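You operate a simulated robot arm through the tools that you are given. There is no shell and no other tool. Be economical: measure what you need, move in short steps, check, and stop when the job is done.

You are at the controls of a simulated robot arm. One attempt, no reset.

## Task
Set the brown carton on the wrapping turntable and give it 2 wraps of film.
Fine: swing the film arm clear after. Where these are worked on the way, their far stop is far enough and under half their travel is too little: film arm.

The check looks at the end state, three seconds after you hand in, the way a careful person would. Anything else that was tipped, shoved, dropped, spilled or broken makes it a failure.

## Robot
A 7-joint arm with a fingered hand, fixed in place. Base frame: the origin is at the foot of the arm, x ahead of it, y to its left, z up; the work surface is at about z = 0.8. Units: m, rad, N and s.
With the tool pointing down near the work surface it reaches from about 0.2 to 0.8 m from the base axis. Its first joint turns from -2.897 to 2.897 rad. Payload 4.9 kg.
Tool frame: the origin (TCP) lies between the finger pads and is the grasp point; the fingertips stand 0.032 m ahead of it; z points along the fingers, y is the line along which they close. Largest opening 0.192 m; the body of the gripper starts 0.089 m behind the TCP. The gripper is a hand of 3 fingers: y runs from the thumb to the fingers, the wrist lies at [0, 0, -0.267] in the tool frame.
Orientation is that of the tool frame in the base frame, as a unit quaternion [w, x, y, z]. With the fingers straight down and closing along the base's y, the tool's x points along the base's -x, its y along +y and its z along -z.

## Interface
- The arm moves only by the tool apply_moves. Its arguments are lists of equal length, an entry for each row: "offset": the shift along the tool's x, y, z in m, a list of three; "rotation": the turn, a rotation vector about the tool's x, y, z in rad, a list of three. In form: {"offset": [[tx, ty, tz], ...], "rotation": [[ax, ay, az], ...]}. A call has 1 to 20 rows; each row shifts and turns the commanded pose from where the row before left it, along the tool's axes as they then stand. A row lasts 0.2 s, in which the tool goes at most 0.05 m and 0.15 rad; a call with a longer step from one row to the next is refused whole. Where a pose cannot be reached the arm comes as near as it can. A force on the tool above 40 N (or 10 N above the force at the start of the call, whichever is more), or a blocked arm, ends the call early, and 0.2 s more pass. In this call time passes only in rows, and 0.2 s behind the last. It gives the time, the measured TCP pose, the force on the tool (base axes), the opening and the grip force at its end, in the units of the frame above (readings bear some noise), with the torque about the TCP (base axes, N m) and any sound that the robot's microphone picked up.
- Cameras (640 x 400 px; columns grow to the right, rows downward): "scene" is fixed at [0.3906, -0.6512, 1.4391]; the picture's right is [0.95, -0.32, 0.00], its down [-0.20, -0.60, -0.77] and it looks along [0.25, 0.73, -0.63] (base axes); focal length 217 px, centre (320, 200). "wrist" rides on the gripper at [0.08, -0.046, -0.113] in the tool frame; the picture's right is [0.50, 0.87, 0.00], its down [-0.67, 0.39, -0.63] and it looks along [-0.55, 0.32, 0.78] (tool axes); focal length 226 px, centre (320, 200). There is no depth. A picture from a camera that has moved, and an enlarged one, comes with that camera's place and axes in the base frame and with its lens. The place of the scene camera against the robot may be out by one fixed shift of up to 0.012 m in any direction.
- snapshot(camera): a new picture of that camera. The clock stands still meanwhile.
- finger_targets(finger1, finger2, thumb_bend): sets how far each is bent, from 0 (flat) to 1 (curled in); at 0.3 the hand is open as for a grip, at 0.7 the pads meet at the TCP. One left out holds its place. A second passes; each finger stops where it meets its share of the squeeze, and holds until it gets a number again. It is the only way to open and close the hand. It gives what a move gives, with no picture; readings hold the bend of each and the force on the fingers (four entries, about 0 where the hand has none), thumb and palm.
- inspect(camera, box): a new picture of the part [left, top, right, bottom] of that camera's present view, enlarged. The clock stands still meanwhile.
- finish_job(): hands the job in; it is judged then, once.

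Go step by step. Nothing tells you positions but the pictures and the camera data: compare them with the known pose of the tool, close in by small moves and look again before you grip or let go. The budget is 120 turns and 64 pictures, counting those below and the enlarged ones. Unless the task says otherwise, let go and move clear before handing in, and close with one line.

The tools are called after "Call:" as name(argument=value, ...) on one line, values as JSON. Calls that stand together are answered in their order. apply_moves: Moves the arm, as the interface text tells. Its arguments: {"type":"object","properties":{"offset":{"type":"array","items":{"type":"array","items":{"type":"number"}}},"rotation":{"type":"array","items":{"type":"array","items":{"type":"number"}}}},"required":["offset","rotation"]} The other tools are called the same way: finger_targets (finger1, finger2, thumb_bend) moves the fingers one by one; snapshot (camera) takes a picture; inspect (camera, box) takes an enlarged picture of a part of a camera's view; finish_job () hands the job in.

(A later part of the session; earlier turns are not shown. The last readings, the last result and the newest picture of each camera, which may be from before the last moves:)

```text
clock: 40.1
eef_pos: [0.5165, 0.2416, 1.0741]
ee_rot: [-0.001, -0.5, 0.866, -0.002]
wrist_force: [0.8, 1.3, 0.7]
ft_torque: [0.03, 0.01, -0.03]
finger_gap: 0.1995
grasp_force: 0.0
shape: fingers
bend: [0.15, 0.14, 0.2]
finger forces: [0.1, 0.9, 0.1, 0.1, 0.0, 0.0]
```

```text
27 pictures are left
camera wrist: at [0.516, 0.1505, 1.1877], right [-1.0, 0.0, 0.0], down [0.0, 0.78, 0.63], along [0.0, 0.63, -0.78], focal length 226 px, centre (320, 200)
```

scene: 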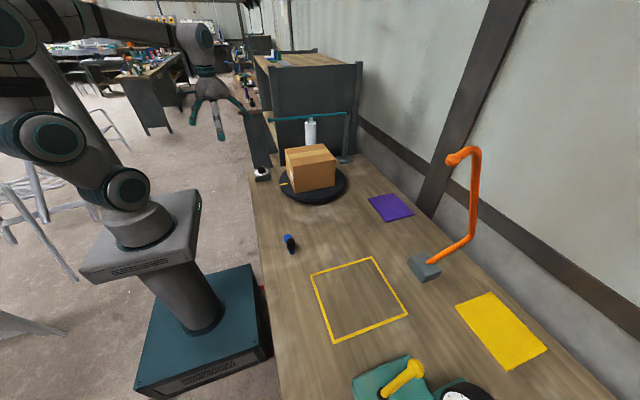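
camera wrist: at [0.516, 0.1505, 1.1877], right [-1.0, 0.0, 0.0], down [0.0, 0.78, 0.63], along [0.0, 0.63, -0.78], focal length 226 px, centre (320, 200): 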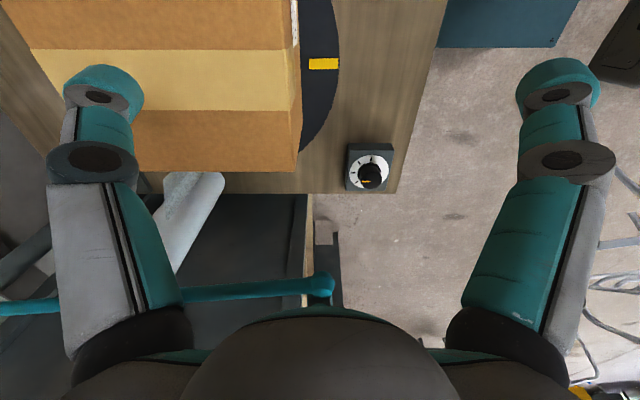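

The boom swings freely and is at about 10°. I'll continue along its arc in small steps, watching the roll's clearance from the carton.

Call:
apply_moves(offset=[[0.0128, -0.0114, 0], [0.0128, -0.0114, 0], [0.0128, -0.0114, 0], [0.0128, -0.0114, 0], [0, 0, 0]], rotation=[[0, 0, 0], [0, 0, 0], [0, 0, 0], [0, 0, 0], [0, 0, 0]])

Call:
inspect(camera="scene", box=[220, 70, 390, 210])

Call:
snapshot(camera="wrist")

```text
clock: 41.3
eef_pos: [0.5287, 0.1729, 1.0747]
ee_rot: [-0.001, -0.5, 0.866, -0.001]
wrist_force: [-0.9, 0.3, -0.6]
ft_torque: [0.01, -0.01, -0.01]
finger_gap: 0.2
grasp_force: 0.0
shape: fingers
bend: [0.15, 0.15, 0.2]
finger forces: [0.1, 0.0, 0.0, 0.0, 0.0, 0.1]
```

```text
2.86 times, centred on (305, 140) of scene
camera zoom: at [0.3906, -0.6512, 1.4391], right [0.95, -0.32, 0.0], down [-0.2, -0.6, -0.77], along [0.25, 0.73, -0.63], focal length 621 px, centre (363, 371)
```

zoom: 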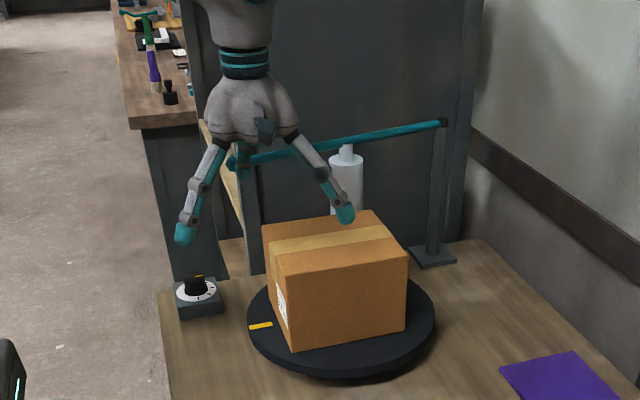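

```text
25 pictures are left
camera wrist: at [0.5297, 0.0825, 1.1874], right [-1.0, 0.0, 0.0], down [0.0, 0.78, 0.63], along [0.0, 0.63, -0.78], focal length 226 px, centre (320, 200)
```

wrist: 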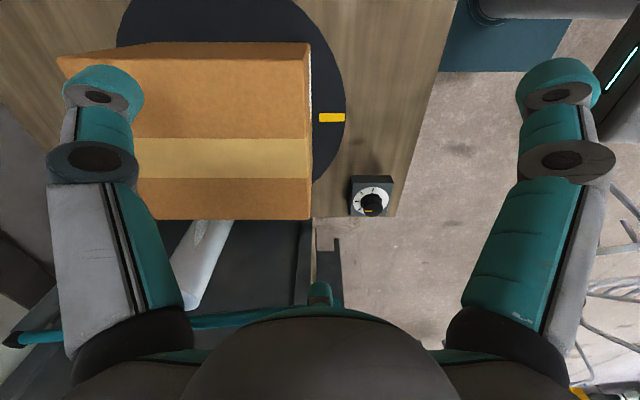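

It looks as if the finger slipped past the ball, with the boom still around 10°. I'll zoom in to check.

Call:
inspect(camera="scene", box=[260, 90, 350, 160])

```text
5.71 times, centred on (305, 125) of scene
camera zoom: at [0.3906, -0.6512, 1.4391], right [0.95, -0.32, 0.0], down [-0.2, -0.6, -0.77], along [0.25, 0.73, -0.63], focal length 1242 px, centre (406, 629)
```

zoom: 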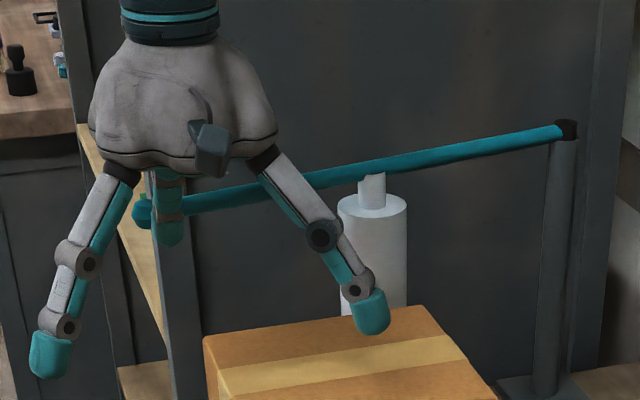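

The finger did slip past and the boom stays near 10°. I'll curl the hook finger to 0.4 so it stands more vertical, go back behind the boom and hook deeper.

Call:
apply_moves(offset=[[0, 0, -0.03], [0, 0, -0.03], [0, 0, -0.02], [0, 0, 0]], rotation=[[0, 0, 0], [0, 0, 0], [0, 0, 0], [0, 0, 0]])

Call:
finger_targets(finger2=0.4)

Call:
apply_moves(offset=[[-0.0335, 0.0193, 0], [-0.0335, 0.0193, 0], [-0.0335, 0.0193, 0], [0, 0, 0]], rotation=[[0, 0, 0], [0, 0, 0], [0, 0, 0], [0, 0, 0]])

Call:
snapshot(camera="wrist")

```text
clock: 42.3
eef_pos: [0.5288, 0.1732, 1.1547]
ee_rot: [-0.001, -0.5, 0.866, -0.001]
wrist_force: [0.0, 0.0, 0.9]
ft_torque: [0.03, 0.01, -0.01]
finger_gap: 0.1997
grasp_force: 0.0
shape: fingers
bend: [0.15, 0.15, 0.2]
finger forces: [0.0, 0.0, 0.0, 0.1, 0.1, 0.0]
```

```text
clock: 43.3
eef_pos: [0.5295, 0.1757, 1.1566]
ee_rot: [-0.001, -0.5, 0.866, -0.001]
wrist_force: [-0.8, -0.7, 1.1]
ft_torque: [-0.02, 0.0, -0.04]
finger_gap: 0.1999
grasp_force: 0.1
shape: fingers
bend: [0.15, 0.4, 0.2]
finger forces: [0.1, 0.1, 0.0, 0.0, 0.0, 0.0]
```

```text
clock: 44.3
eef_pos: [0.5287, 0.2907, 1.156]
ee_rot: [-0.001, -0.5, 0.866, -0.002]
wrist_force: [0.7, 0.2, -0.3]
ft_torque: [-0.02, -0.01, 0.01]
finger_gap: 0.2001
grasp_force: 0.1
shape: fingers
bend: [0.15, 0.4, 0.2]
finger forces: [0.0, 0.0, 0.1, 0.1, 0.0, 0.0]
```

```text
23 pictures are left
camera wrist: at [0.5296, 0.1997, 1.2685], right [-1.0, 0.0, 0.0], down [0.0, 0.78, 0.63], along [0.0, 0.63, -0.78], focal length 226 px, centre (320, 200)
```

wrist: 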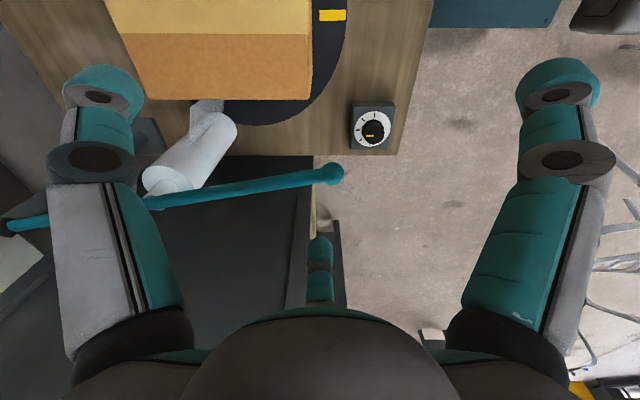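

The boom is at about 12°, and the curled finger is about 3 cm behind it. I'll lower to hook and pull along the arc to about 25°.

Call:
apply_moves(offset=[[0, 0, 0.03], [0, 0, 0.03], [0, 0, 0.03], [0.013, -0.0075, 0], [0.013, -0.0075, 0], [0.012, -0.0124, 0], [0.012, -0.0124, 0], [0.012, -0.0124, 0], [0.012, -0.0124, 0], [0.012, -0.0124, 0], [0, 0, 0]], rotation=[[0, 0, 0], [0, 0, 0], [0, 0, 0], [0, 0, 0], [0, 0, 0], [0, 0, 0], [0, 0, 0], [0, 0, 0], [0, 0, 0], [0, 0, 0], [0, 0, 0]])

Call:
inspect(camera="scene", box=[240, 80, 370, 200])

```text
clock: 46.7
eef_pos: [0.5522, 0.1758, 1.0658]
ee_rot: [-0.001, -0.5, 0.866, -0.001]
wrist_force: [0.5, -0.8, -0.2]
ft_torque: [-0.02, 0.01, 0.02]
finger_gap: 0.1998
grasp_force: 0.4
shape: fingers
bend: [0.15, 0.4, 0.2]
finger forces: [0.0, 0.0, 0.0, 0.0, 0.0, 0.1]
```

```text
3.33 times, centred on (305, 140) of scene
camera zoom: at [0.3906, -0.6512, 1.4391], right [0.95, -0.32, 0.0], down [-0.2, -0.6, -0.77], along [0.25, 0.73, -0.63], focal length 724 px, centre (370, 400)
```

zoom: 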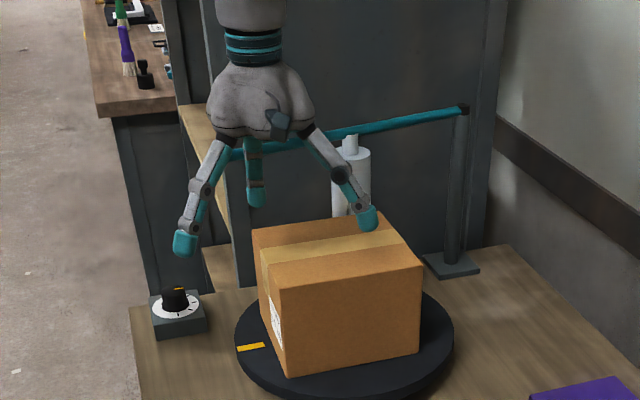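

The boom is still around 13°, so the finger slipped off the end of it again. I'll hook further inboard, at about 0.35 m from the hinge, and watch the force to see whether it is at a stop.

Call:
apply_moves(offset=[[0, 0, -0.03], [0, 0, -0.03], [0, 0, -0.03], [-0.0362, 0.0147, 0], [-0.0362, 0.0147, 0], [-0.0362, 0.0147, 0], [0, 0, 0]], rotation=[[0, 0, 0], [0, 0, 0], [0, 0, 0], [0, 0, 0], [0, 0, 0], [0, 0, 0], [0, 0, 0]])

Call:
snapshot(camera="wrist")

```text
clock: 48.3
eef_pos: [0.5691, 0.2949, 1.1563]
ee_rot: [0.0, -0.499, 0.866, -0.001]
wrist_force: [0.7, -0.2, 0.4]
ft_torque: [-0.01, -0.03, 0.03]
finger_gap: 0.2
grasp_force: 0.0
shape: fingers
bend: [0.15, 0.4, 0.2]
finger forces: [0.0, 0.0, 0.0, 0.0, 0.0, 0.1]
```

```text
21 pictures are left
camera wrist: at [0.5698, 0.2034, 1.2681], right [-1.0, 0.0, 0.0], down [0.0, 0.78, 0.63], along [0.0, 0.63, -0.78], focal length 226 px, centre (320, 200)
```

wrist: 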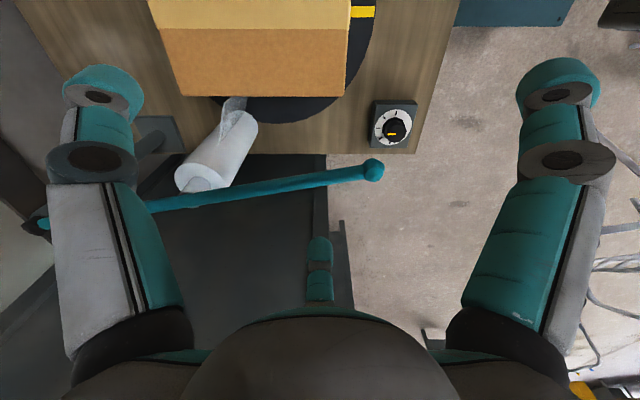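

I can now see film stretched from the roll to the carton, so the arm seems engaged at about 13°. I'll pull once further inboard to see if it's on its far stop.

Call:
apply_moves(offset=[[0, 0, 0.03], [0, 0, 0.03], [0, 0, 0.03], [0.013, -0.0075, 0], [0.0087, -0.005, 0], [0.0087, -0.005, 0], [0.0087, -0.005, 0], [0, 0, 0]], rotation=[[0, 0, 0], [0, 0, 0], [0, 0, 0], [0, 0, 0], [0, 0, 0], [0, 0, 0], [0, 0, 0], [0, 0, 0]])

Call:
snapshot(camera="wrist")

```text
clock: 50.1
eef_pos: [0.5674, 0.2503, 1.0643]
ee_rot: [0.0, -0.501, 0.866, -0.001]
wrist_force: [-0.6, 23.2, -6.3]
ft_torque: [-0.88, 0.04, 0.05]
finger_gap: 0.2
grasp_force: 9.4
shape: fingers
bend: [0.15, 0.31, 0.2]
finger forces: [0.0, 18.8, 0.0, 0.0, 0.1, 0.1]
```

```text
20 pictures are left
camera wrist: at [0.5683, 0.1588, 1.1776], right [-1.0, 0.0, 0.0], down [0.0, 0.78, 0.63], along [0.0, 0.63, -0.78], focal length 226 px, centre (320, 200)
```

wrist: 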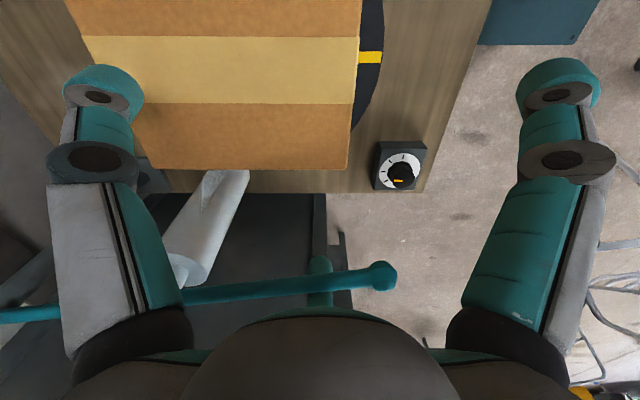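

At 23 N the boom doesn't move, so it is on its far stop and the film is attached to the carton. I'll unhook, back off and look at the dial squarely.

Call:
apply_moves(offset=[[-0.013, 0.0075, 0], [-0.013, 0.0075, 0], [-0.0087, 0.005, 0], [0, 0, -0.03], [0, 0, -0.03], [0, 0, -0.03], [0.04, 0.0, 0], [0.04, 0, 0], [0.04, 0.0, 0], [0.04, 0.0, 0], [0.04, 0.0, 0], [0, 0, 0]], rotation=[[0, 0, 0], [0, 0, 0], [0, 0, 0], [0, 0, 0], [0, 0, 0], [0, 0, 0], [0, 0, 0], [0, 0, 0], [0, 0, 0], [0, 0, 0], [0, 0, 0], [0, 0, 0]])

Call:
inspect(camera="wrist", box=[230, 100, 430, 260])

```text
clock: 52.7
eef_pos: [0.4694, 0.1164, 1.1563]
ee_rot: [-0.001, -0.5, 0.866, -0.001]
wrist_force: [-0.1, -0.2, 0.9]
ft_torque: [-0.01, 0.01, 0.02]
finger_gap: 0.1999
grasp_force: 0.0
shape: fingers
bend: [0.15, 0.4, 0.2]
finger forces: [0.0, 0.0, 0.1, 0.0, 0.1, 0.1]
```

```text
2.50 times, centred on (330, 180) of wrist
camera zoom: at [0.4702, 0.0254, 1.2676], right [-1.0, 0.0, 0.0], down [0.0, 0.78, 0.63], along [0.0, 0.63, -0.78], focal length 565 px, centre (295, 250)
```

zoom: 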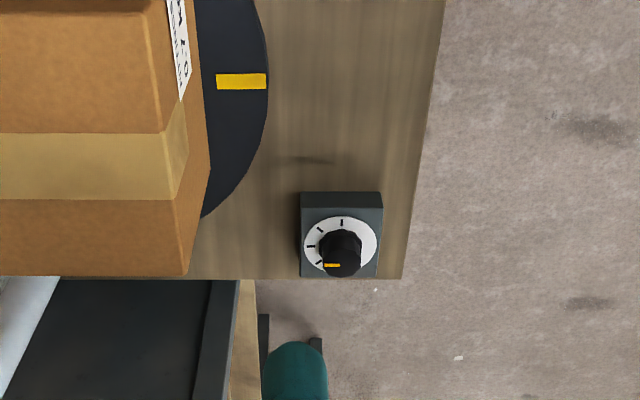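

The dial's pointer sits on the middle of five ticks with no label, so I don't want to disturb it blindly. First I'll test whether the turntable turns by hand, reaching in from the near side with the hook finger onto the disc rim, clear of the carton.

Call:
apply_moves(offset=[[0.0131, -0.0378, 0], [0.0131, -0.0378, 0], [0.0131, -0.0378, 0], [0.0131, -0.0378, 0], [0.0131, -0.0378, 0], [0, 0, 0.045], [0, 0, 0.045], [0, 0, 0.045], [0, 0, 0.045], [0, 0, 0.01], [0, 0, 0]], rotation=[[0, 0, 0], [0, 0, 0], [0, 0, 0], [0, 0, 0], [0, 0, 0], [0, 0, 0], [0, 0, 0], [0, 0, 0], [0, 0, 0], [0, 0, 0], [0, 0, 0]])

Call:
snapshot(camera="wrist")

Call:
inspect(camera="scene", box=[230, 90, 400, 230])

```text
clock: 55.1
eef_pos: [0.6004, -0.0349, 0.9658]
ee_rot: [0.0, -0.5, 0.866, -0.001]
wrist_force: [0.1, 0.1, 0.1]
ft_torque: [0.0, 0.01, -0.01]
finger_gap: 0.2
grasp_force: 0.0
shape: fingers
bend: [0.15, 0.4, 0.2]
finger forces: [0.0, 0.0, 0.0, 0.1, 0.0, 0.0]
```

```text
18 pictures are left
camera wrist: at [0.6, -0.1277, 1.0785], right [-1.0, 0.0, 0.0], down [0.0, 0.78, 0.63], along [0.0, 0.63, -0.78], focal length 226 px, centre (320, 200)
```

wrist: 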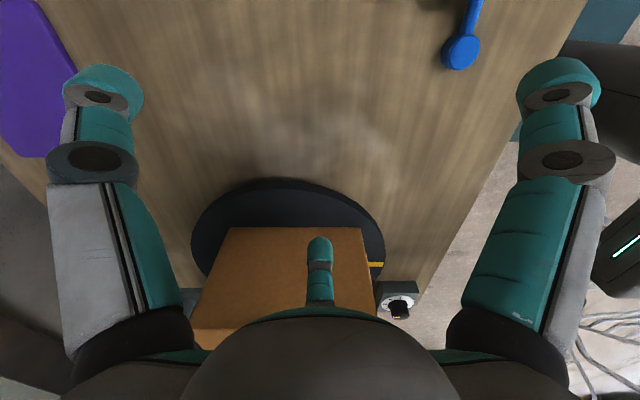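

```text
2.86 times, centred on (315, 160) of scene
camera zoom: at [0.3906, -0.6512, 1.4391], right [0.95, -0.32, 0.0], down [-0.2, -0.6, -0.77], along [0.25, 0.73, -0.63], focal length 621 px, centre (334, 314)
```

zoom: 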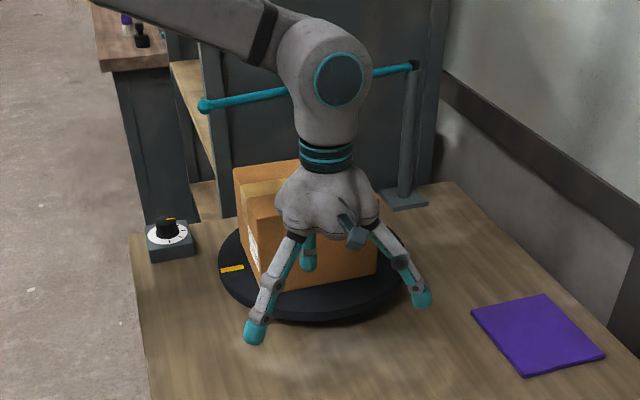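

The fingertip is above the rim strip between the carton and the disc edge. I'll lower to touch the disc.

Call:
apply_moves(offset=[[0, 0, 0.03], [0, 0, 0.025], [0, 0, 0.005], [0, 0, 0.004], [0, 0, 0]], rotation=[[0, 0, 0], [0, 0, 0], [0, 0, 0], [0, 0, 0], [0, 0, 0]])

```text
clock: 56.3
eef_pos: [0.5991, -0.0359, 0.902]
ee_rot: [0.0, -0.5, 0.866, -0.002]
wrist_force: [-0.5, -0.2, -0.2]
ft_torque: [0.0, 0.02, 0.03]
finger_gap: 0.1996
grasp_force: 0.0
shape: fingers
bend: [0.15, 0.4, 0.2]
finger forces: [0.1, 0.0, 0.0, 0.0, 0.0, 0.0]
```

Call:
apply_moves(offset=[[0, 0, 0.004], [0, 0, 0.004], [0, 0, 0.003], [0, 0, 0]], rotation=[[0, 0, 0], [0, 0, 0], [0, 0, 0], [0, 0, 0]])

```text
clock: 57.3
eef_pos: [0.6001, -0.0356, 0.8921]
ee_rot: [-0.001, -0.5, 0.866, -0.001]
wrist_force: [0.1, -0.1, -0.2]
ft_torque: [0.0, -0.02, 0.03]
finger_gap: 0.2
grasp_force: 0.0
shape: fingers
bend: [0.15, 0.4, 0.2]
finger forces: [0.0, 0.0, 0.0, 0.0, 0.0, 0.1]
```

I haven't touched the disc yet, so I'll go down a few more millimetres.

Call:
apply_moves(offset=[[0, 0, 0.003], [0, 0, 0.003], [0, 0, 0]], rotation=[[0, 0, 0], [0, 0, 0], [0, 0, 0]])

Call:
inspect(camera="scene", box=[265, 140, 365, 220])

```text
clock: 58.1
eef_pos: [0.6024, -0.0366, 0.8874]
ee_rot: [0.002, -0.5, 0.866, -0.003]
wrist_force: [-1.6, -4.6, 21.8]
ft_torque: [1.8, 0.06, 0.15]
finger_gap: 0.2001
grasp_force: 11.3
shape: fingers
bend: [0.15, 0.39, 0.2]
finger forces: [0.0, 22.1, 0.1, 0.1, 0.0, 0.0]
```

```text
5.00 times, centred on (315, 180) of scene
camera zoom: at [0.3906, -0.6512, 1.4391], right [0.95, -0.32, 0.0], down [-0.2, -0.6, -0.77], along [0.25, 0.73, -0.63], focal length 1086 px, centre (345, 300)
```

zoom: 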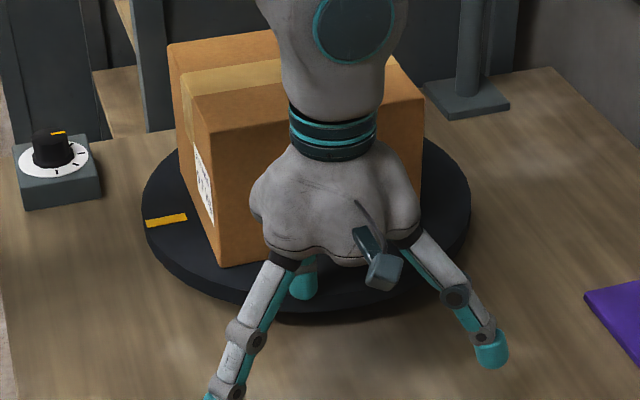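

The fingertip is on the disc. I'll ease the pressure a bit and drag 5 cm tangentially toward +x to see if the disc follows.

Call:
apply_moves(offset=[[0, 0, -0.002], [-0.006, -0.0104, 0], [-0.006, -0.0104, 0], [-0.006, -0.0104, 0], [-0.006, -0.0104, 0], [0, 0, 0]], rotation=[[0, 0, 0], [0, 0, 0], [0, 0, 0], [0, 0, 0], [0, 0, 0], [0, 0, 0]])

Call:
inspect(camera="scene", box=[245, 130, 365, 220])

```text
clock: 59.5
eef_pos: [0.6491, -0.0365, 0.8902]
ee_rot: [0.001, -0.5, 0.866, -0.001]
wrist_force: [0.0, -7.5, 24.2]
ft_torque: [1.7, 0.18, 0.14]
finger_gap: 0.1998
grasp_force: 11.3
shape: fingers
bend: [0.15, 0.41, 0.2]
finger forces: [0.0, 23.6, 0.0, 0.0, 0.0, 0.1]
```

```text
4.44 times, centred on (305, 175) of scene
camera zoom: at [0.3906, -0.6512, 1.4391], right [0.95, -0.32, 0.0], down [-0.2, -0.6, -0.77], along [0.25, 0.73, -0.63], focal length 966 px, centre (387, 311)
```

zoom: 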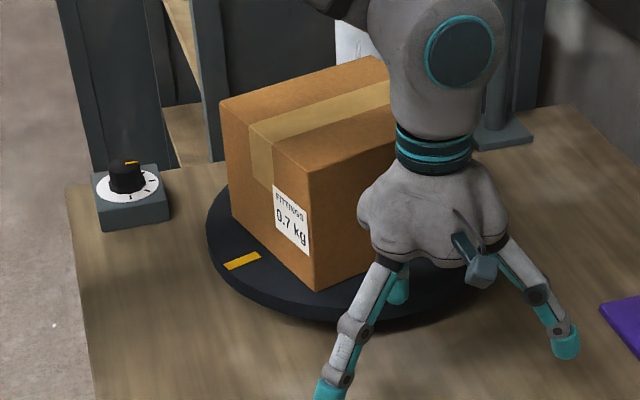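

The disc turns freely by hand and carries the carton with it, about 20° counter-clockwise so far. So I'll make the wraps by hand with strokes of about 120° along the rim. First I raise, extend the finger a little for more palm clearance, and go to the start of a stroke.

Call:
apply_moves(offset=[[0, 0, -0.03], [0, 0, -0.03], [0.0346, -0.02, 0], [0.0173, 0.03, 0], [0.0173, 0.03, 0], [0.0173, 0.03, 0], [0.0173, 0.03, 0], [-0.0338, 0.0195, 0], [-0.0338, 0.0195, 0], [0, 0, 0]], rotation=[[0, 0, 0], [0, 0, 0], [0, 0, 0], [0, 0, 0], [0, 0, 0], [0, 0, 0], [0, 0, 0], [0, 0, 0], [0, 0, 0], [0, 0, 0]])

Call:
finger_targets(finger2=0.25)

Call:
snapshot(camera="wrist")

```text
clock: 61.7
eef_pos: [0.5073, 0.002, 0.9481]
ee_rot: [-0.001, -0.5, 0.866, -0.001]
wrist_force: [-0.5, 0.2, -0.2]
ft_torque: [0.01, -0.03, 0.0]
finger_gap: 0.1998
grasp_force: 0.1
shape: fingers
bend: [0.15, 0.4, 0.2]
finger forces: [0.0, 0.1, 0.1, 0.1, 0.0, 0.0]
```

```text
clock: 62.7
eef_pos: [0.5078, 0.0008, 0.9477]
ee_rot: [0.0, -0.5, 0.866, -0.002]
wrist_force: [-0.2, -0.9, 0.7]
ft_torque: [0.0, 0.01, 0.02]
finger_gap: 0.1997
grasp_force: 0.0
shape: fingers
bend: [0.15, 0.25, 0.2]
finger forces: [0.0, 0.1, 0.0, 0.0, 0.1, 0.0]
```

```text
14 pictures are left
camera wrist: at [0.5076, -0.0899, 1.0604], right [-1.0, 0.0, 0.0], down [0.0, 0.78, 0.63], along [0.0, 0.63, -0.78], focal length 226 px, centre (320, 200)
```

wrist: 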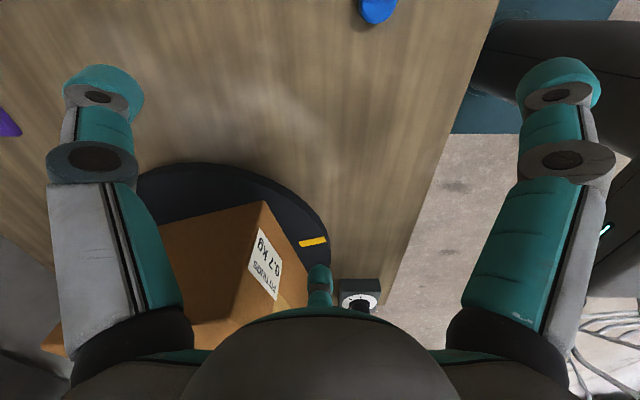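

The fingertip is over the rim strip. I'll lower it toward contact.

Call:
apply_moves(offset=[[0, 0, 0.03], [0, 0, 0.025], [0, 0, 0.007], [0, 0, 0.003], [0, 0, 0]], rotation=[[0, 0, 0], [0, 0, 0], [0, 0, 0], [0, 0, 0], [0, 0, 0]])

```text
clock: 63.9
eef_pos: [0.5096, 0.0021, 0.881]
ee_rot: [0.0, -0.5, 0.866, -0.001]
wrist_force: [-0.2, 0.2, -0.1]
ft_torque: [0.04, -0.01, 0.0]
finger_gap: 0.1999
grasp_force: 0.0
shape: fingers
bend: [0.15, 0.25, 0.2]
finger forces: [0.0, 0.0, 0.1, 0.0, 0.0, 0.1]
```

Call:
apply_moves(offset=[[0, 0, 0.003], [0, 0, 0.002], [0, 0, 0]], rotation=[[0, 0, 0], [0, 0, 0], [0, 0, 0]])

```text
clock: 64.7
eef_pos: [0.5083, 0.0028, 0.8784]
ee_rot: [0.0, -0.501, 0.866, -0.001]
wrist_force: [0.4, -0.5, 0.0]
ft_torque: [0.01, -0.02, -0.01]
finger_gap: 0.2002
grasp_force: 0.1
shape: fingers
bend: [0.15, 0.25, 0.2]
finger forces: [0.0, 0.0, 0.0, 0.0, 0.0, 0.0]
```

No contact yet; going a little lower.

Call:
apply_moves(offset=[[0, 0, 0.003], [0, 0, 0.002], [0, 0, 0]], rotation=[[0, 0, 0], [0, 0, 0], [0, 0, 0]])

```text
clock: 65.5
eef_pos: [0.5084, 0.0022, 0.873]
ee_rot: [0.0, -0.5, 0.866, 0.0]
wrist_force: [-2.8, -2.5, 6.6]
ft_torque: [0.89, 0.06, 0.32]
finger_gap: 0.2
grasp_force: 4.3
shape: fingers
bend: [0.15, 0.22, 0.2]
finger forces: [0.1, 7.5, 0.1, 0.1, 0.1, 0.0]
```

That's light contact at 7 N. Now the first 120° stroke along the rim arc, counter-clockwise.

Call:
apply_moves(offset=[[0, 0, 0.001], [0.0073, -0.0178, 0], [0.0073, -0.0178, 0], [0.0026, -0.019, 0], [0.0026, -0.019, 0], [-0.0025, -0.019, 0], [-0.0025, -0.019, 0], [-0.0074, -0.0177, 0], [-0.0074, -0.0177, 0], [-0.0117, -0.0152, 0], [-0.0117, -0.0152, 0], [-0.0153, -0.0117, 0], [-0.0153, -0.0117, 0], [-0.0178, -0.0073, 0], [-0.0178, -0.0073, 0], [-0.019, -0.0026, 0], [-0.019, -0.0026, 0], [0, 0, 0]], rotation=[[0, 0, 0], [0, 0, 0], [0, 0, 0], [0, 0, 0], [0, 0, 0], [0, 0, 0], [0, 0, 0], [0, 0, 0], [0, 0, 0], [0, 0, 0], [0, 0, 0], [0, 0, 0], [0, 0, 0], [0, 0, 0], [0, 0, 0], [0, 0, 0], [0, 0, 0], [0, 0, 0]])

Call:
inspect(camera="scene", box=[230, 90, 400, 230])

```text
clock: 67.7
eef_pos: [0.6504, -0.0727, 0.8765]
ee_rot: [0.005, -0.499, 0.866, -0.005]
wrist_force: [0.1, -2.5, 4.9]
ft_torque: [0.51, -0.03, -0.03]
finger_gap: 0.2005
grasp_force: 2.9
shape: fingers
bend: [0.15, 0.26, 0.2]
finger forces: [0.0, 5.8, 0.1, 0.0, 0.1, 0.0]
stopped in row 10: the force on the tool passed its limit at 41 N (the readings are from after the stop); the commanded pose is now the measured one
```

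```text
2.86 times, centred on (315, 160) of scene
camera zoom: at [0.3906, -0.6512, 1.4391], right [0.95, -0.32, 0.0], down [-0.2, -0.6, -0.77], along [0.25, 0.73, -0.63], focal length 621 px, centre (334, 314)
```

zoom: 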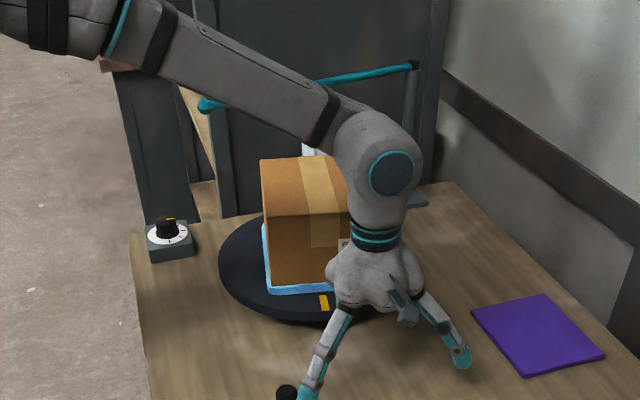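

It works: the mark has gone from 180° to about 262° and a film strip is appearing around the carton. The stop was just a friction build-up, so I'll straighten the tool and continue the stroke with lighter pressure.

Call:
apply_moves(offset=[[0, 0, 0.0], [-0.0117, -0.0152, 0], [-0.0153, -0.0117, 0], [-0.0153, -0.0117, 0], [-0.0178, -0.0073, 0], [-0.0178, -0.0073, 0], [-0.019, -0.0026, 0], [-0.019, -0.0026, 0], [0, 0, -0.04], [0.0433, -0.025, 0], [0.0433, -0.025, 0], [0.0215, 0.037, 0], [0.0215, 0.037, 0], [0.0215, 0.037, 0], [0.0215, 0.037, 0], [0.0215, 0.037, 0], [0.0215, 0.037, 0], [0, 0, 0]], rotation=[[-0.0137, 0.0037, -0.002], [0, 0, 0], [0, 0, 0], [0, 0, 0], [0, 0, 0], [0, 0, 0], [0, 0, 0], [0, 0, 0], [0, 0, 0], [0, 0, 0], [0, 0, 0], [0, 0, 0], [0, 0, 0], [0, 0, 0], [0, 0, 0], [0, 0, 0], [0, 0, 0], [0, 0, 0]])

Call:
inspect(camera="scene", box=[230, 90, 400, 230])

```text
clock: 71.5
eef_pos: [0.5027, -0.1014, 0.9175]
ee_rot: [-0.001, -0.501, 0.865, 0.001]
wrist_force: [-0.8, 0.5, 0.0]
ft_torque: [0.02, 0.03, 0.02]
finger_gap: 0.2002
grasp_force: 0.0
shape: fingers
bend: [0.15, 0.25, 0.2]
finger forces: [0.1, 0.1, 0.1, 0.0, 0.0, 0.0]
```

```text
2.86 times, centred on (315, 160) of scene
camera zoom: at [0.3906, -0.6512, 1.4391], right [0.95, -0.32, 0.0], down [-0.2, -0.6, -0.77], along [0.25, 0.73, -0.63], focal length 621 px, centre (334, 314)
```

zoom: 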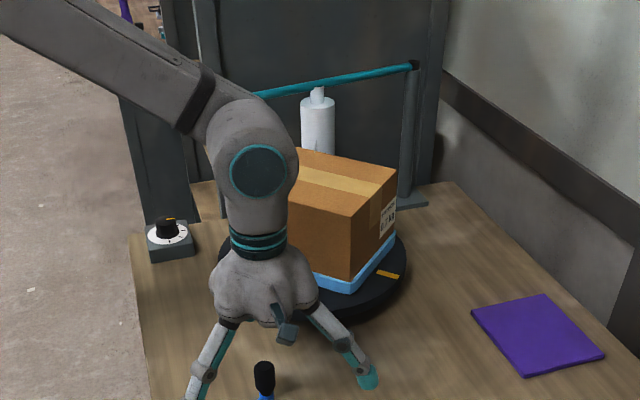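

The total is now about 138° and all is stable. I'll do the next stroke: re-approach at the start angle, touch lightly, and sweep 120°.

Call:
apply_moves(offset=[[-0.031, 0.0156, 0], [-0.031, 0.0156, 0], [-0.031, 0.0156, 0], [0, 0, 0.025], [0, 0, 0.015], [0, 0, 0.003], [0, 0, 0]], rotation=[[0, 0, 0], [0, 0, 0], [0, 0, 0], [0, 0, 0], [0, 0, 0], [0, 0, 0], [0, 0, 0]])

```text
clock: 73.1
eef_pos: [0.508, 0.0043, 0.8725]
ee_rot: [-0.001, -0.501, 0.866, 0.002]
wrist_force: [-0.5, -0.2, 4.3]
ft_torque: [0.47, 0.04, 0.11]
finger_gap: 0.2002
grasp_force: 1.7
shape: fingers
bend: [0.15, 0.23, 0.2]
finger forces: [0.1, 4.1, 0.0, 0.0, 0.1, 0.1]
```

Contact is at 4 N, so I'm sweeping and returning in one call.

Call:
apply_moves(offset=[[0.0073, -0.0178, 0], [0.0073, -0.0178, 0], [0.0051, -0.038, 0], [-0.005, -0.0375, 0], [-0.0147, -0.035, 0], [-0.0233, -0.0304, 0], [-0.0305, -0.0234, 0], [-0.0355, -0.0146, 0], [-0.019, -0.0026, 0], [-0.019, -0.0026, 0], [0, 0, -0.045], [0.0433, -0.025, 0], [0.0433, -0.025, 0], [0.0215, 0.037, 0], [0.0215, 0.037, 0], [0.0215, 0.037, 0], [0.0215, 0.037, 0], [0.0215, 0.037, 0], [0.02, 0.035, 0], [0, 0, 0]], rotation=[[0, 0, 0], [0, 0, 0], [0, 0, 0], [0, 0, 0], [0, 0, 0], [0, 0, 0], [0, 0, 0], [0, 0, 0], [0, 0, 0], [0, 0, 0], [0, 0, 0], [0, 0, 0], [0, 0, 0], [0, 0, 0], [0, 0, 0], [0, 0, 0], [0, 0, 0], [0, 0, 0], [0, 0, 0], [0, 0, 0]])

Call:
inspect(camera="scene", box=[230, 90, 400, 230])

```text
clock: 77.3
eef_pos: [0.5053, -0.0994, 0.9193]
ee_rot: [-0.002, -0.501, 0.865, 0.001]
wrist_force: [0.0, 0.0, -0.3]
ft_torque: [-0.02, 0.0, 0.01]
finger_gap: 0.2005
grasp_force: 0.0
shape: fingers
bend: [0.15, 0.25, 0.2]
finger forces: [0.0, 0.1, 0.0, 0.0, 0.0, 0.0]
```

```text
2.86 times, centred on (315, 160) of scene
camera zoom: at [0.3906, -0.6512, 1.4391], right [0.95, -0.32, 0.0], down [-0.2, -0.6, -0.77], along [0.25, 0.73, -0.63], focal length 621 px, centre (334, 314)
```

zoom: 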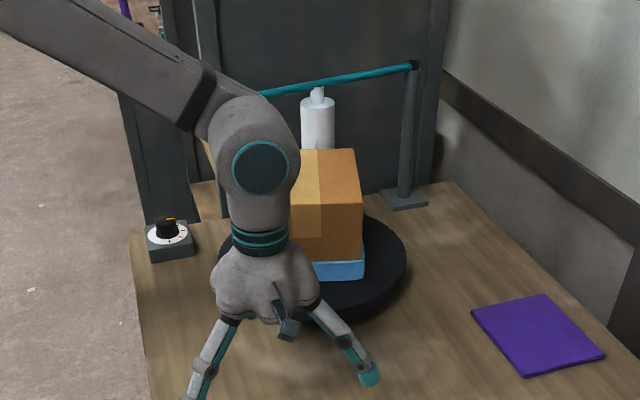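

That stroke went smoothly, for a total of about 258° judging by the carton's facing. Repeating the same cycle.

Call:
apply_moves(offset=[[-0.031, 0.0156, 0], [-0.031, 0.0156, 0], [-0.031, 0.0156, 0], [0, 0, 0.025], [0, 0, 0.017], [0, 0, 0.0045], [0, 0, 0], [0.0073, -0.0178, 0], [0.0073, -0.0178, 0], [0.0051, -0.038, 0], [-0.005, -0.0375, 0], [-0.0147, -0.035, 0], [-0.0233, -0.0304, 0], [-0.0305, -0.0234, 0], [-0.0355, -0.0146, 0], [-0.019, -0.0026, 0], [-0.019, -0.0026, 0], [0, 0, -0.045], [0, 0, 0]], rotation=[[0, 0, 0], [0, 0, 0], [0, 0, 0], [0, 0, 0], [0, 0, 0], [0, 0, 0], [0, 0, 0], [0, 0, 0], [0, 0, 0], [0, 0, 0], [0, 0, 0], [0, 0, 0], [0, 0, 0], [0, 0, 0], [0, 0, 0], [0, 0, 0], [0, 0, 0], [0, 0, 0], [0, 0, 0]])

Call:
apply_moves(offset=[[0.0433, -0.025, 0], [0.0433, -0.025, 0], [0.0215, 0.037, 0], [0.0215, 0.037, 0], [0.0215, 0.037, 0], [0.0215, 0.037, 0], [0.0215, 0.037, 0], [0.02, 0.035, 0], [0, 0, 0]], rotation=[[0, 0, 0], [0, 0, 0], [0, 0, 0], [0, 0, 0], [0, 0, 0], [0, 0, 0], [0, 0, 0], [0, 0, 0], [0, 0, 0]])

Call:
inspect(camera="scene", box=[230, 90, 400, 230])

```text
clock: 81.3
eef_pos: [0.768, 0.0072, 0.9127]
ee_rot: [-0.003, -0.5, 0.866, 0.003]
wrist_force: [-0.7, 1.1, 0.0]
ft_torque: [-0.01, 0.01, 0.01]
finger_gap: 0.1998
grasp_force: 0.1
shape: fingers
bend: [0.15, 0.25, 0.2]
finger forces: [0.0, 0.1, 0.0, 0.1, 0.0, 0.0]
```

```text
clock: 83.3
eef_pos: [0.5102, -0.0939, 0.9189]
ee_rot: [-0.002, -0.5, 0.866, 0.001]
wrist_force: [0.8, -0.2, -0.2]
ft_torque: [0.03, 0.0, -0.02]
finger_gap: 0.1997
grasp_force: 0.1
shape: fingers
bend: [0.15, 0.25, 0.2]
finger forces: [0.1, 0.0, 0.1, 0.1, 0.0, 0.1]
```

```text
2.86 times, centred on (315, 160) of scene
camera zoom: at [0.3906, -0.6512, 1.4391], right [0.95, -0.32, 0.0], down [-0.2, -0.6, -0.77], along [0.25, 0.73, -0.63], focal length 621 px, centre (334, 314)
```

zoom: 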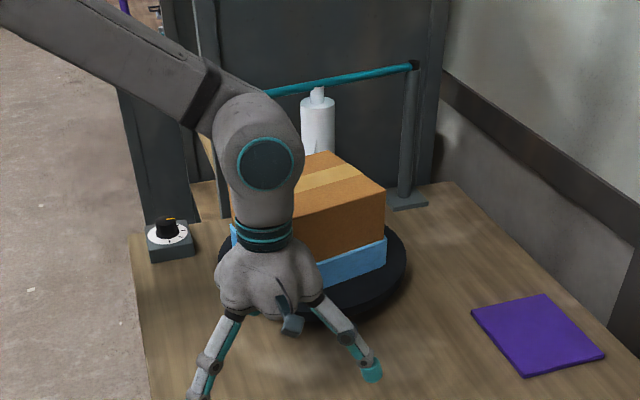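

That's just over one wrap (about 378°), with the film band building up. Next cycle.

Call:
apply_moves(offset=[[-0.028, 0.0169, 0], [-0.028, 0.0169, 0], [-0.028, 0.0169, 0], [0, 0, 0.025], [0, 0, 0.017], [0, 0, 0.004], [0, 0, 0], [0.0073, -0.0178, 0], [0.0073, -0.0178, 0], [0.0051, -0.038, 0], [-0.005, -0.0375, 0], [-0.0147, -0.035, 0], [-0.0233, -0.0304, 0], [-0.0305, -0.0234, 0], [-0.0355, -0.0146, 0], [-0.019, -0.0026, 0], [-0.019, -0.0026, 0], [0, 0, -0.045], [0, 0, 0]], rotation=[[0, 0, 0], [0, 0, 0], [0, 0, 0], [0, 0, 0], [0, 0, 0], [0, 0, 0], [0, 0, 0], [0, 0, 0], [0, 0, 0], [0, 0, 0], [0, 0, 0], [0, 0, 0], [0, 0, 0], [0, 0, 0], [0, 0, 0], [0, 0, 0], [0, 0, 0], [0, 0, 0], [0, 0, 0]])

Call:
apply_moves(offset=[[0.0433, -0.025, 0], [0.0433, -0.025, 0], [0.0215, 0.037, 0], [0.0215, 0.037, 0], [0.0215, 0.037, 0], [0.0215, 0.037, 0], [0.0215, 0.037, 0], [0.02, 0.035, 0], [0, 0, 0]], rotation=[[0, 0, 0], [0, 0, 0], [0, 0, 0], [0, 0, 0], [0, 0, 0], [0, 0, 0], [0, 0, 0], [0, 0, 0], [0, 0, 0]])

Call:
inspect(camera="scene", box=[230, 90, 400, 230])

```text
clock: 85.8
eef_pos: [0.6132, -0.0653, 0.8739]
ee_rot: [0.0, -0.497, 0.868, 0.002]
wrist_force: [-16.2, -2.1, 15.7]
ft_torque: [2.76, -0.53, -1.13]
finger_gap: 0.208
grasp_force: 16.9
shape: fingers
bend: [0.14, 0.23, 0.2]
finger forces: [11.8, 21.7, 0.1, 0.0, 0.1, 0.0]
stopped in row 12: the force on the tool passed its limit at 47 N (the readings are from after the stop); the commanded pose is now the measured one
```

```text
clock: 87.8
eef_pos: [0.3547, -0.1645, 0.8744]
ee_rot: [-0.002, -0.498, 0.867, 0.002]
wrist_force: [-0.9, 0.1, 0.9]
ft_torque: [0.0, -0.01, -0.02]
finger_gap: 0.2006
grasp_force: 0.1
shape: fingers
bend: [0.15, 0.25, 0.2]
finger forces: [0.1, 0.1, 0.0, 0.0, 0.0, 0.0]
```

```text
2.86 times, centred on (315, 160) of scene
camera zoom: at [0.3906, -0.6512, 1.4391], right [0.95, -0.32, 0.0], down [-0.2, -0.6, -0.77], along [0.25, 0.73, -0.63], focal length 621 px, centre (334, 314)
```

zoom: 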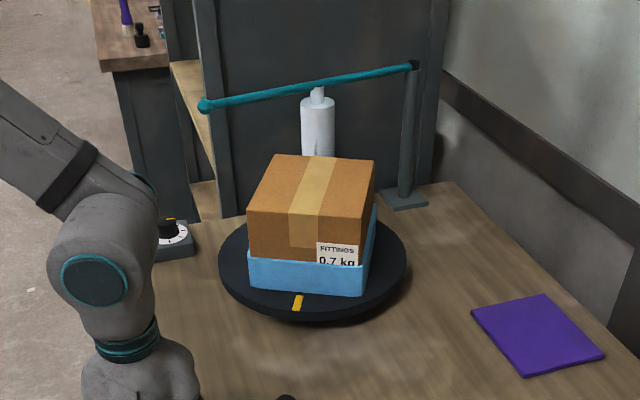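

A finger met something mid-stroke, and the return was then made low. I'll raise straight up and check that nothing, especially the blue-black tool on the bench, has been disturbed.

Call:
apply_moves(offset=[[0, 0, -0.03], [0, 0, -0.04], [0, 0, -0.04], [0, 0, 0]], rotation=[[0, 0, 0], [0, 0, 0], [0, 0, 0], [0, 0, 0]])

Call:
snapshot(camera="scene")

```text
clock: 88.8
eef_pos: [0.3557, -0.1648, 0.9845]
ee_rot: [-0.001, -0.498, 0.867, 0.002]
wrist_force: [0.0, 0.0, 0.3]
ft_torque: [0.0, 0.01, -0.01]
finger_gap: 0.2004
grasp_force: 0.0
shape: fingers
bend: [0.15, 0.25, 0.2]
finger forces: [0.0, 0.1, 0.0, 0.0, 0.1, 0.0]
```

```text
8 pictures are left
```

scene: 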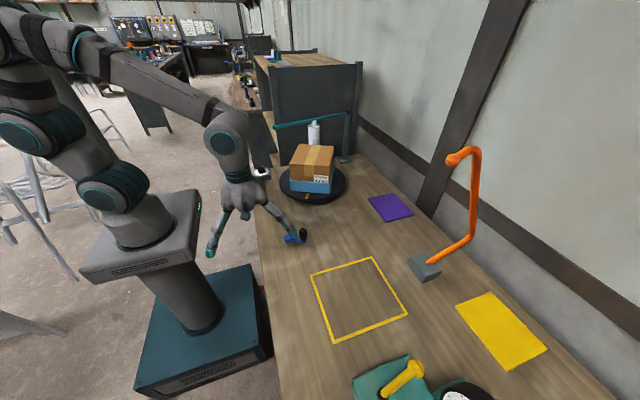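

The bench tool looks as if it may have been turned. I'll zoom in on it.

Call:
inspect(camera="scene", box=[265, 215, 325, 260])

```text
8.89 times, centred on (295, 238) of scene
camera zoom: at [0.3906, -0.6512, 1.4391], right [0.95, -0.32, 0.0], down [-0.2, -0.6, -0.77], along [0.25, 0.73, -0.63], focal length 1931 px, centre (542, -133)
```

zoom: 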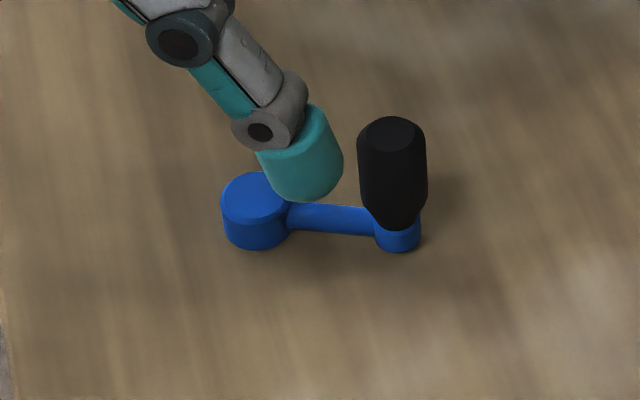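

This is a crank with a fixed hub that turns 1:1 with the turntable. Its handle has been moving with the disc all along, and my other finger bumped it. Nothing was displaced. The mark is at about 244°, a total of about 424°. I'll curl that finger out of the crank's way and carry on.

Call:
finger_targets(finger1=0.65)

Call:
apply_moves(offset=[[-0.0445, -0.0094, 0], [-0.0445, -0.0094, 0], [-0.0445, -0.0094, 0], [-0.0445, -0.0094, 0], [-0.0445, -0.0094, 0], [0, 0, 0.045], [0, 0, 0.045], [0, 0, 0.018], [0, 0, 0.003], [0, 0, 0]], rotation=[[0, 0, 0], [0, 0, 0], [0, 0, 0], [0, 0, 0], [0, 0, 0], [0, 0, 0], [0, 0, 0], [0, 0, 0], [0, 0, 0], [0, 0, 0]])

```text
clock: 89.8
eef_pos: [0.3575, -0.1658, 0.9836]
ee_rot: [-0.001, -0.499, 0.867, 0.001]
wrist_force: [-1.0, -0.4, 0.3]
ft_torque: [-0.03, -0.01, 0.06]
finger_gap: 0.1182
grasp_force: 0.1
shape: fingers
bend: [0.65, 0.25, 0.2]
finger forces: [0.0, 0.0, 0.0, 0.1, 0.0, 0.0]
```

```text
clock: 92.0
eef_pos: [0.5122, 0.0025, 0.8727]
ee_rot: [-0.001, -0.499, 0.867, 0.002]
wrist_force: [-1.9, -0.7, 7.4]
ft_torque: [0.82, 0.02, 0.21]
finger_gap: 0.1178
grasp_force: 3.7
shape: fingers
bend: [0.65, 0.23, 0.2]
finger forces: [0.0, 7.5, 0.0, 0.1, 0.0, 0.1]
```

Contact is good at 7 N. Sweeping the stroke, then raising clear.

Call:
apply_moves(offset=[[0.0073, -0.0178, -0.001], [0.0073, -0.0178, 0], [0.0051, -0.038, 0], [-0.005, -0.0375, 0], [-0.0147, -0.035, 0], [-0.0233, -0.0304, 0], [-0.0305, -0.0234, 0], [-0.0355, -0.0146, 0], [-0.019, -0.0026, 0], [-0.019, -0.0026, 0], [0, 0, -0.045], [0, 0, -0.02], [0, 0, 0]], rotation=[[0, 0, 0], [0, 0, 0], [0, 0, 0], [0, 0, 0], [0, 0, 0], [0, 0, 0], [0, 0, 0], [0, 0, 0], [0, 0, 0], [0, 0, 0], [0, 0, 0], [0, 0, 0], [0, 0, 0]])

```text
clock: 94.8
eef_pos: [0.7649, 0.0031, 0.9364]
ee_rot: [-0.001, -0.499, 0.867, 0.002]
wrist_force: [0.1, 0.6, 0.1]
ft_torque: [0.02, -0.03, -0.03]
finger_gap: 0.1179
grasp_force: 0.0
shape: fingers
bend: [0.65, 0.26, 0.2]
finger forces: [0.0, 0.4, 0.0, 0.0, 0.0, 0.0]
```

The full stroke completed, for about 540° in total. Returning for the next one.

Call:
apply_moves(offset=[[0.0433, -0.025, 0], [0.0433, -0.025, 0], [0.0215, 0.037, 0], [0.0215, 0.037, 0], [0.0215, 0.037, 0], [0.0215, 0.037, 0], [0.0215, 0.037, 0], [0.0195, 0.034, 0], [-0.0433, 0.025, 0], [-0.0433, 0.025, 0], [0, 0, 0.04], [0, 0, 0.02], [0, 0, 0.003], [0, 0, 0]], rotation=[[0, 0, 0], [0, 0, 0], [0, 0, 0], [0, 0, 0], [0, 0, 0], [0, 0, 0], [0, 0, 0], [0, 0, 0], [0, 0, 0], [0, 0, 0], [0, 0, 0], [0, 0, 0], [0, 0, 0], [0, 0, 0]])

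```text
clock: 97.8
eef_pos: [0.5124, 0.0033, 0.8753]
ee_rot: [-0.001, -0.498, 0.867, 0.001]
wrist_force: [-0.4, -0.6, 3.0]
ft_torque: [0.24, 0.0, 0.06]
finger_gap: 0.1181
grasp_force: 1.3
shape: fingers
bend: [0.65, 0.25, 0.2]
finger forces: [0.0, 2.7, 0.0, 0.1, 0.0, 0.0]
```

Call:
apply_moves(offset=[[0, 0, 0.0015], [0.0073, -0.0178, 0], [0.0073, -0.0178, 0], [0.0051, -0.038, 0], [-0.005, -0.0375, 0], [-0.0147, -0.035, 0], [-0.0233, -0.0304, 0], [-0.0305, -0.0234, 0], [-0.0355, -0.0146, 0], [-0.019, -0.0026, 0], [-0.019, -0.0026, 0], [0, 0, -0.045], [0, 0, -0.02], [0.0433, -0.025, 0], [0.0433, -0.025, 0], [0, 0, 0]], rotation=[[0, 0, 0], [0, 0, 0], [0, 0, 0], [0, 0, 0], [0, 0, 0], [0, 0, 0], [0, 0, 0], [0, 0, 0], [0, 0, 0], [0, 0, 0], [0, 0, 0], [0, 0, 0], [0, 0, 0], [0, 0, 0], [0, 0, 0], [0, 0, 0]])

Call:
inspect(camera="scene", box=[230, 90, 400, 250])

```text
clock: 101.2
eef_pos: [0.7637, -0.0963, 0.9371]
ee_rot: [-0.001, -0.498, 0.867, 0.002]
wrist_force: [-0.6, 0.5, 0.3]
ft_torque: [-0.01, 0.0, 0.02]
finger_gap: 0.1181
grasp_force: 0.1
shape: fingers
bend: [0.65, 0.25, 0.2]
finger forces: [0.0, 0.0, 0.0, 0.0, 0.0, 0.1]
```

```text
2.50 times, centred on (315, 170) of scene
camera zoom: at [0.3906, -0.6512, 1.4391], right [0.95, -0.32, 0.0], down [-0.2, -0.6, -0.77], along [0.25, 0.73, -0.63], focal length 543 px, centre (332, 275)
```

zoom: 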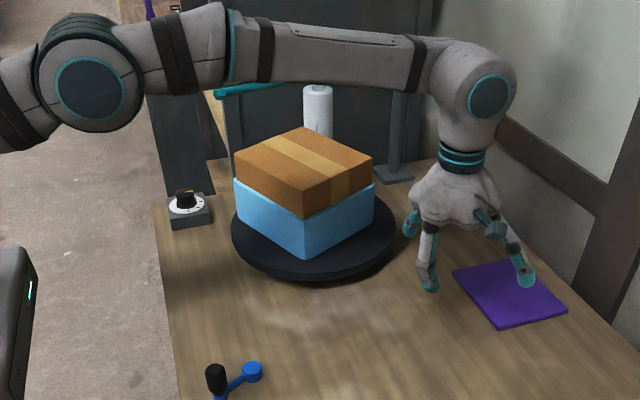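

The crank shows about 670° in total, which agrees with my count. One short stroke of about 68° completes the two wraps.

Call:
apply_moves(offset=[[0.0215, 0.037, 0], [0.0215, 0.037, 0], [0.0215, 0.037, 0], [0.0215, 0.037, 0], [0.0215, 0.037, 0], [0.0195, 0.034, 0], [-0.0433, 0.025, 0], [-0.0433, 0.025, 0], [0, 0, 0.04], [0, 0, 0.02], [0, 0, 0.004], [0, 0, 0]], rotation=[[0, 0, 0], [0, 0, 0], [0, 0, 0], [0, 0, 0], [0, 0, 0], [0, 0, 0], [0, 0, 0], [0, 0, 0], [0, 0, 0], [0, 0, 0], [0, 0, 0], [0, 0, 0]])

Call:
apply_moves(offset=[[0, 0, 0.001], [0.0073, -0.0178, 0], [0.0073, -0.0178, 0], [0.0051, -0.038, 0], [-0.005, -0.0375, 0], [-0.0074, -0.0177, 0], [-0.0074, -0.0177, 0], [-0.0117, -0.0152, 0], [0, 0, 0], [0, 0, 0], [0, 0, -0.045], [0, 0, -0.02], [0.0433, -0.025, 0], [0.0433, -0.025, 0], [0, 0, 0]], rotation=[[0, 0, 0], [0, 0, 0], [0, 0, 0], [0, 0, 0], [0, 0, 0], [0, 0, 0], [0, 0, 0], [0, 0, 0], [0, 0, 0], [0, 0, 0], [0, 0, 0], [0, 0, 0], [0, 0, 0], [0, 0, 0], [0, 0, 0]])

Call:
inspect(camera="scene", box=[230, 90, 400, 260])

```text
clock: 103.8
eef_pos: [0.5138, 0.0045, 0.874]
ee_rot: [0.0, -0.498, 0.867, 0.001]
wrist_force: [-0.9, -1.2, 4.9]
ft_torque: [0.54, 0.04, 0.15]
finger_gap: 0.1181
grasp_force: 2.0
shape: fingers
bend: [0.65, 0.24, 0.2]
finger forces: [0.1, 5.1, 0.1, 0.0, 0.1, 0.1]
```

```text
clock: 107.0
eef_pos: [0.6583, -0.1692, 0.9382]
ee_rot: [-0.001, -0.499, 0.867, 0.002]
wrist_force: [-0.9, -0.2, 0.1]
ft_torque: [0.0, 0.01, 0.0]
finger_gap: 0.1182
grasp_force: 0.1
shape: fingers
bend: [0.65, 0.25, 0.2]
finger forces: [0.1, 0.0, 0.0, 0.0, 0.0, 0.0]
```

```text
2.35 times, centred on (315, 175) of scene
camera zoom: at [0.3906, -0.6512, 1.4391], right [0.95, -0.32, 0.0], down [-0.2, -0.6, -0.77], along [0.25, 0.73, -0.63], focal length 511 px, centre (332, 259)
```

zoom: 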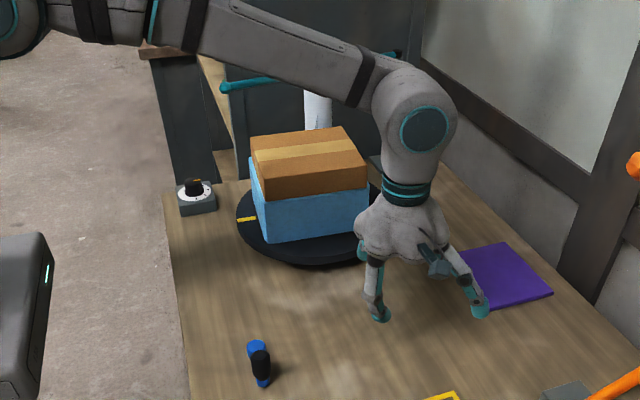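

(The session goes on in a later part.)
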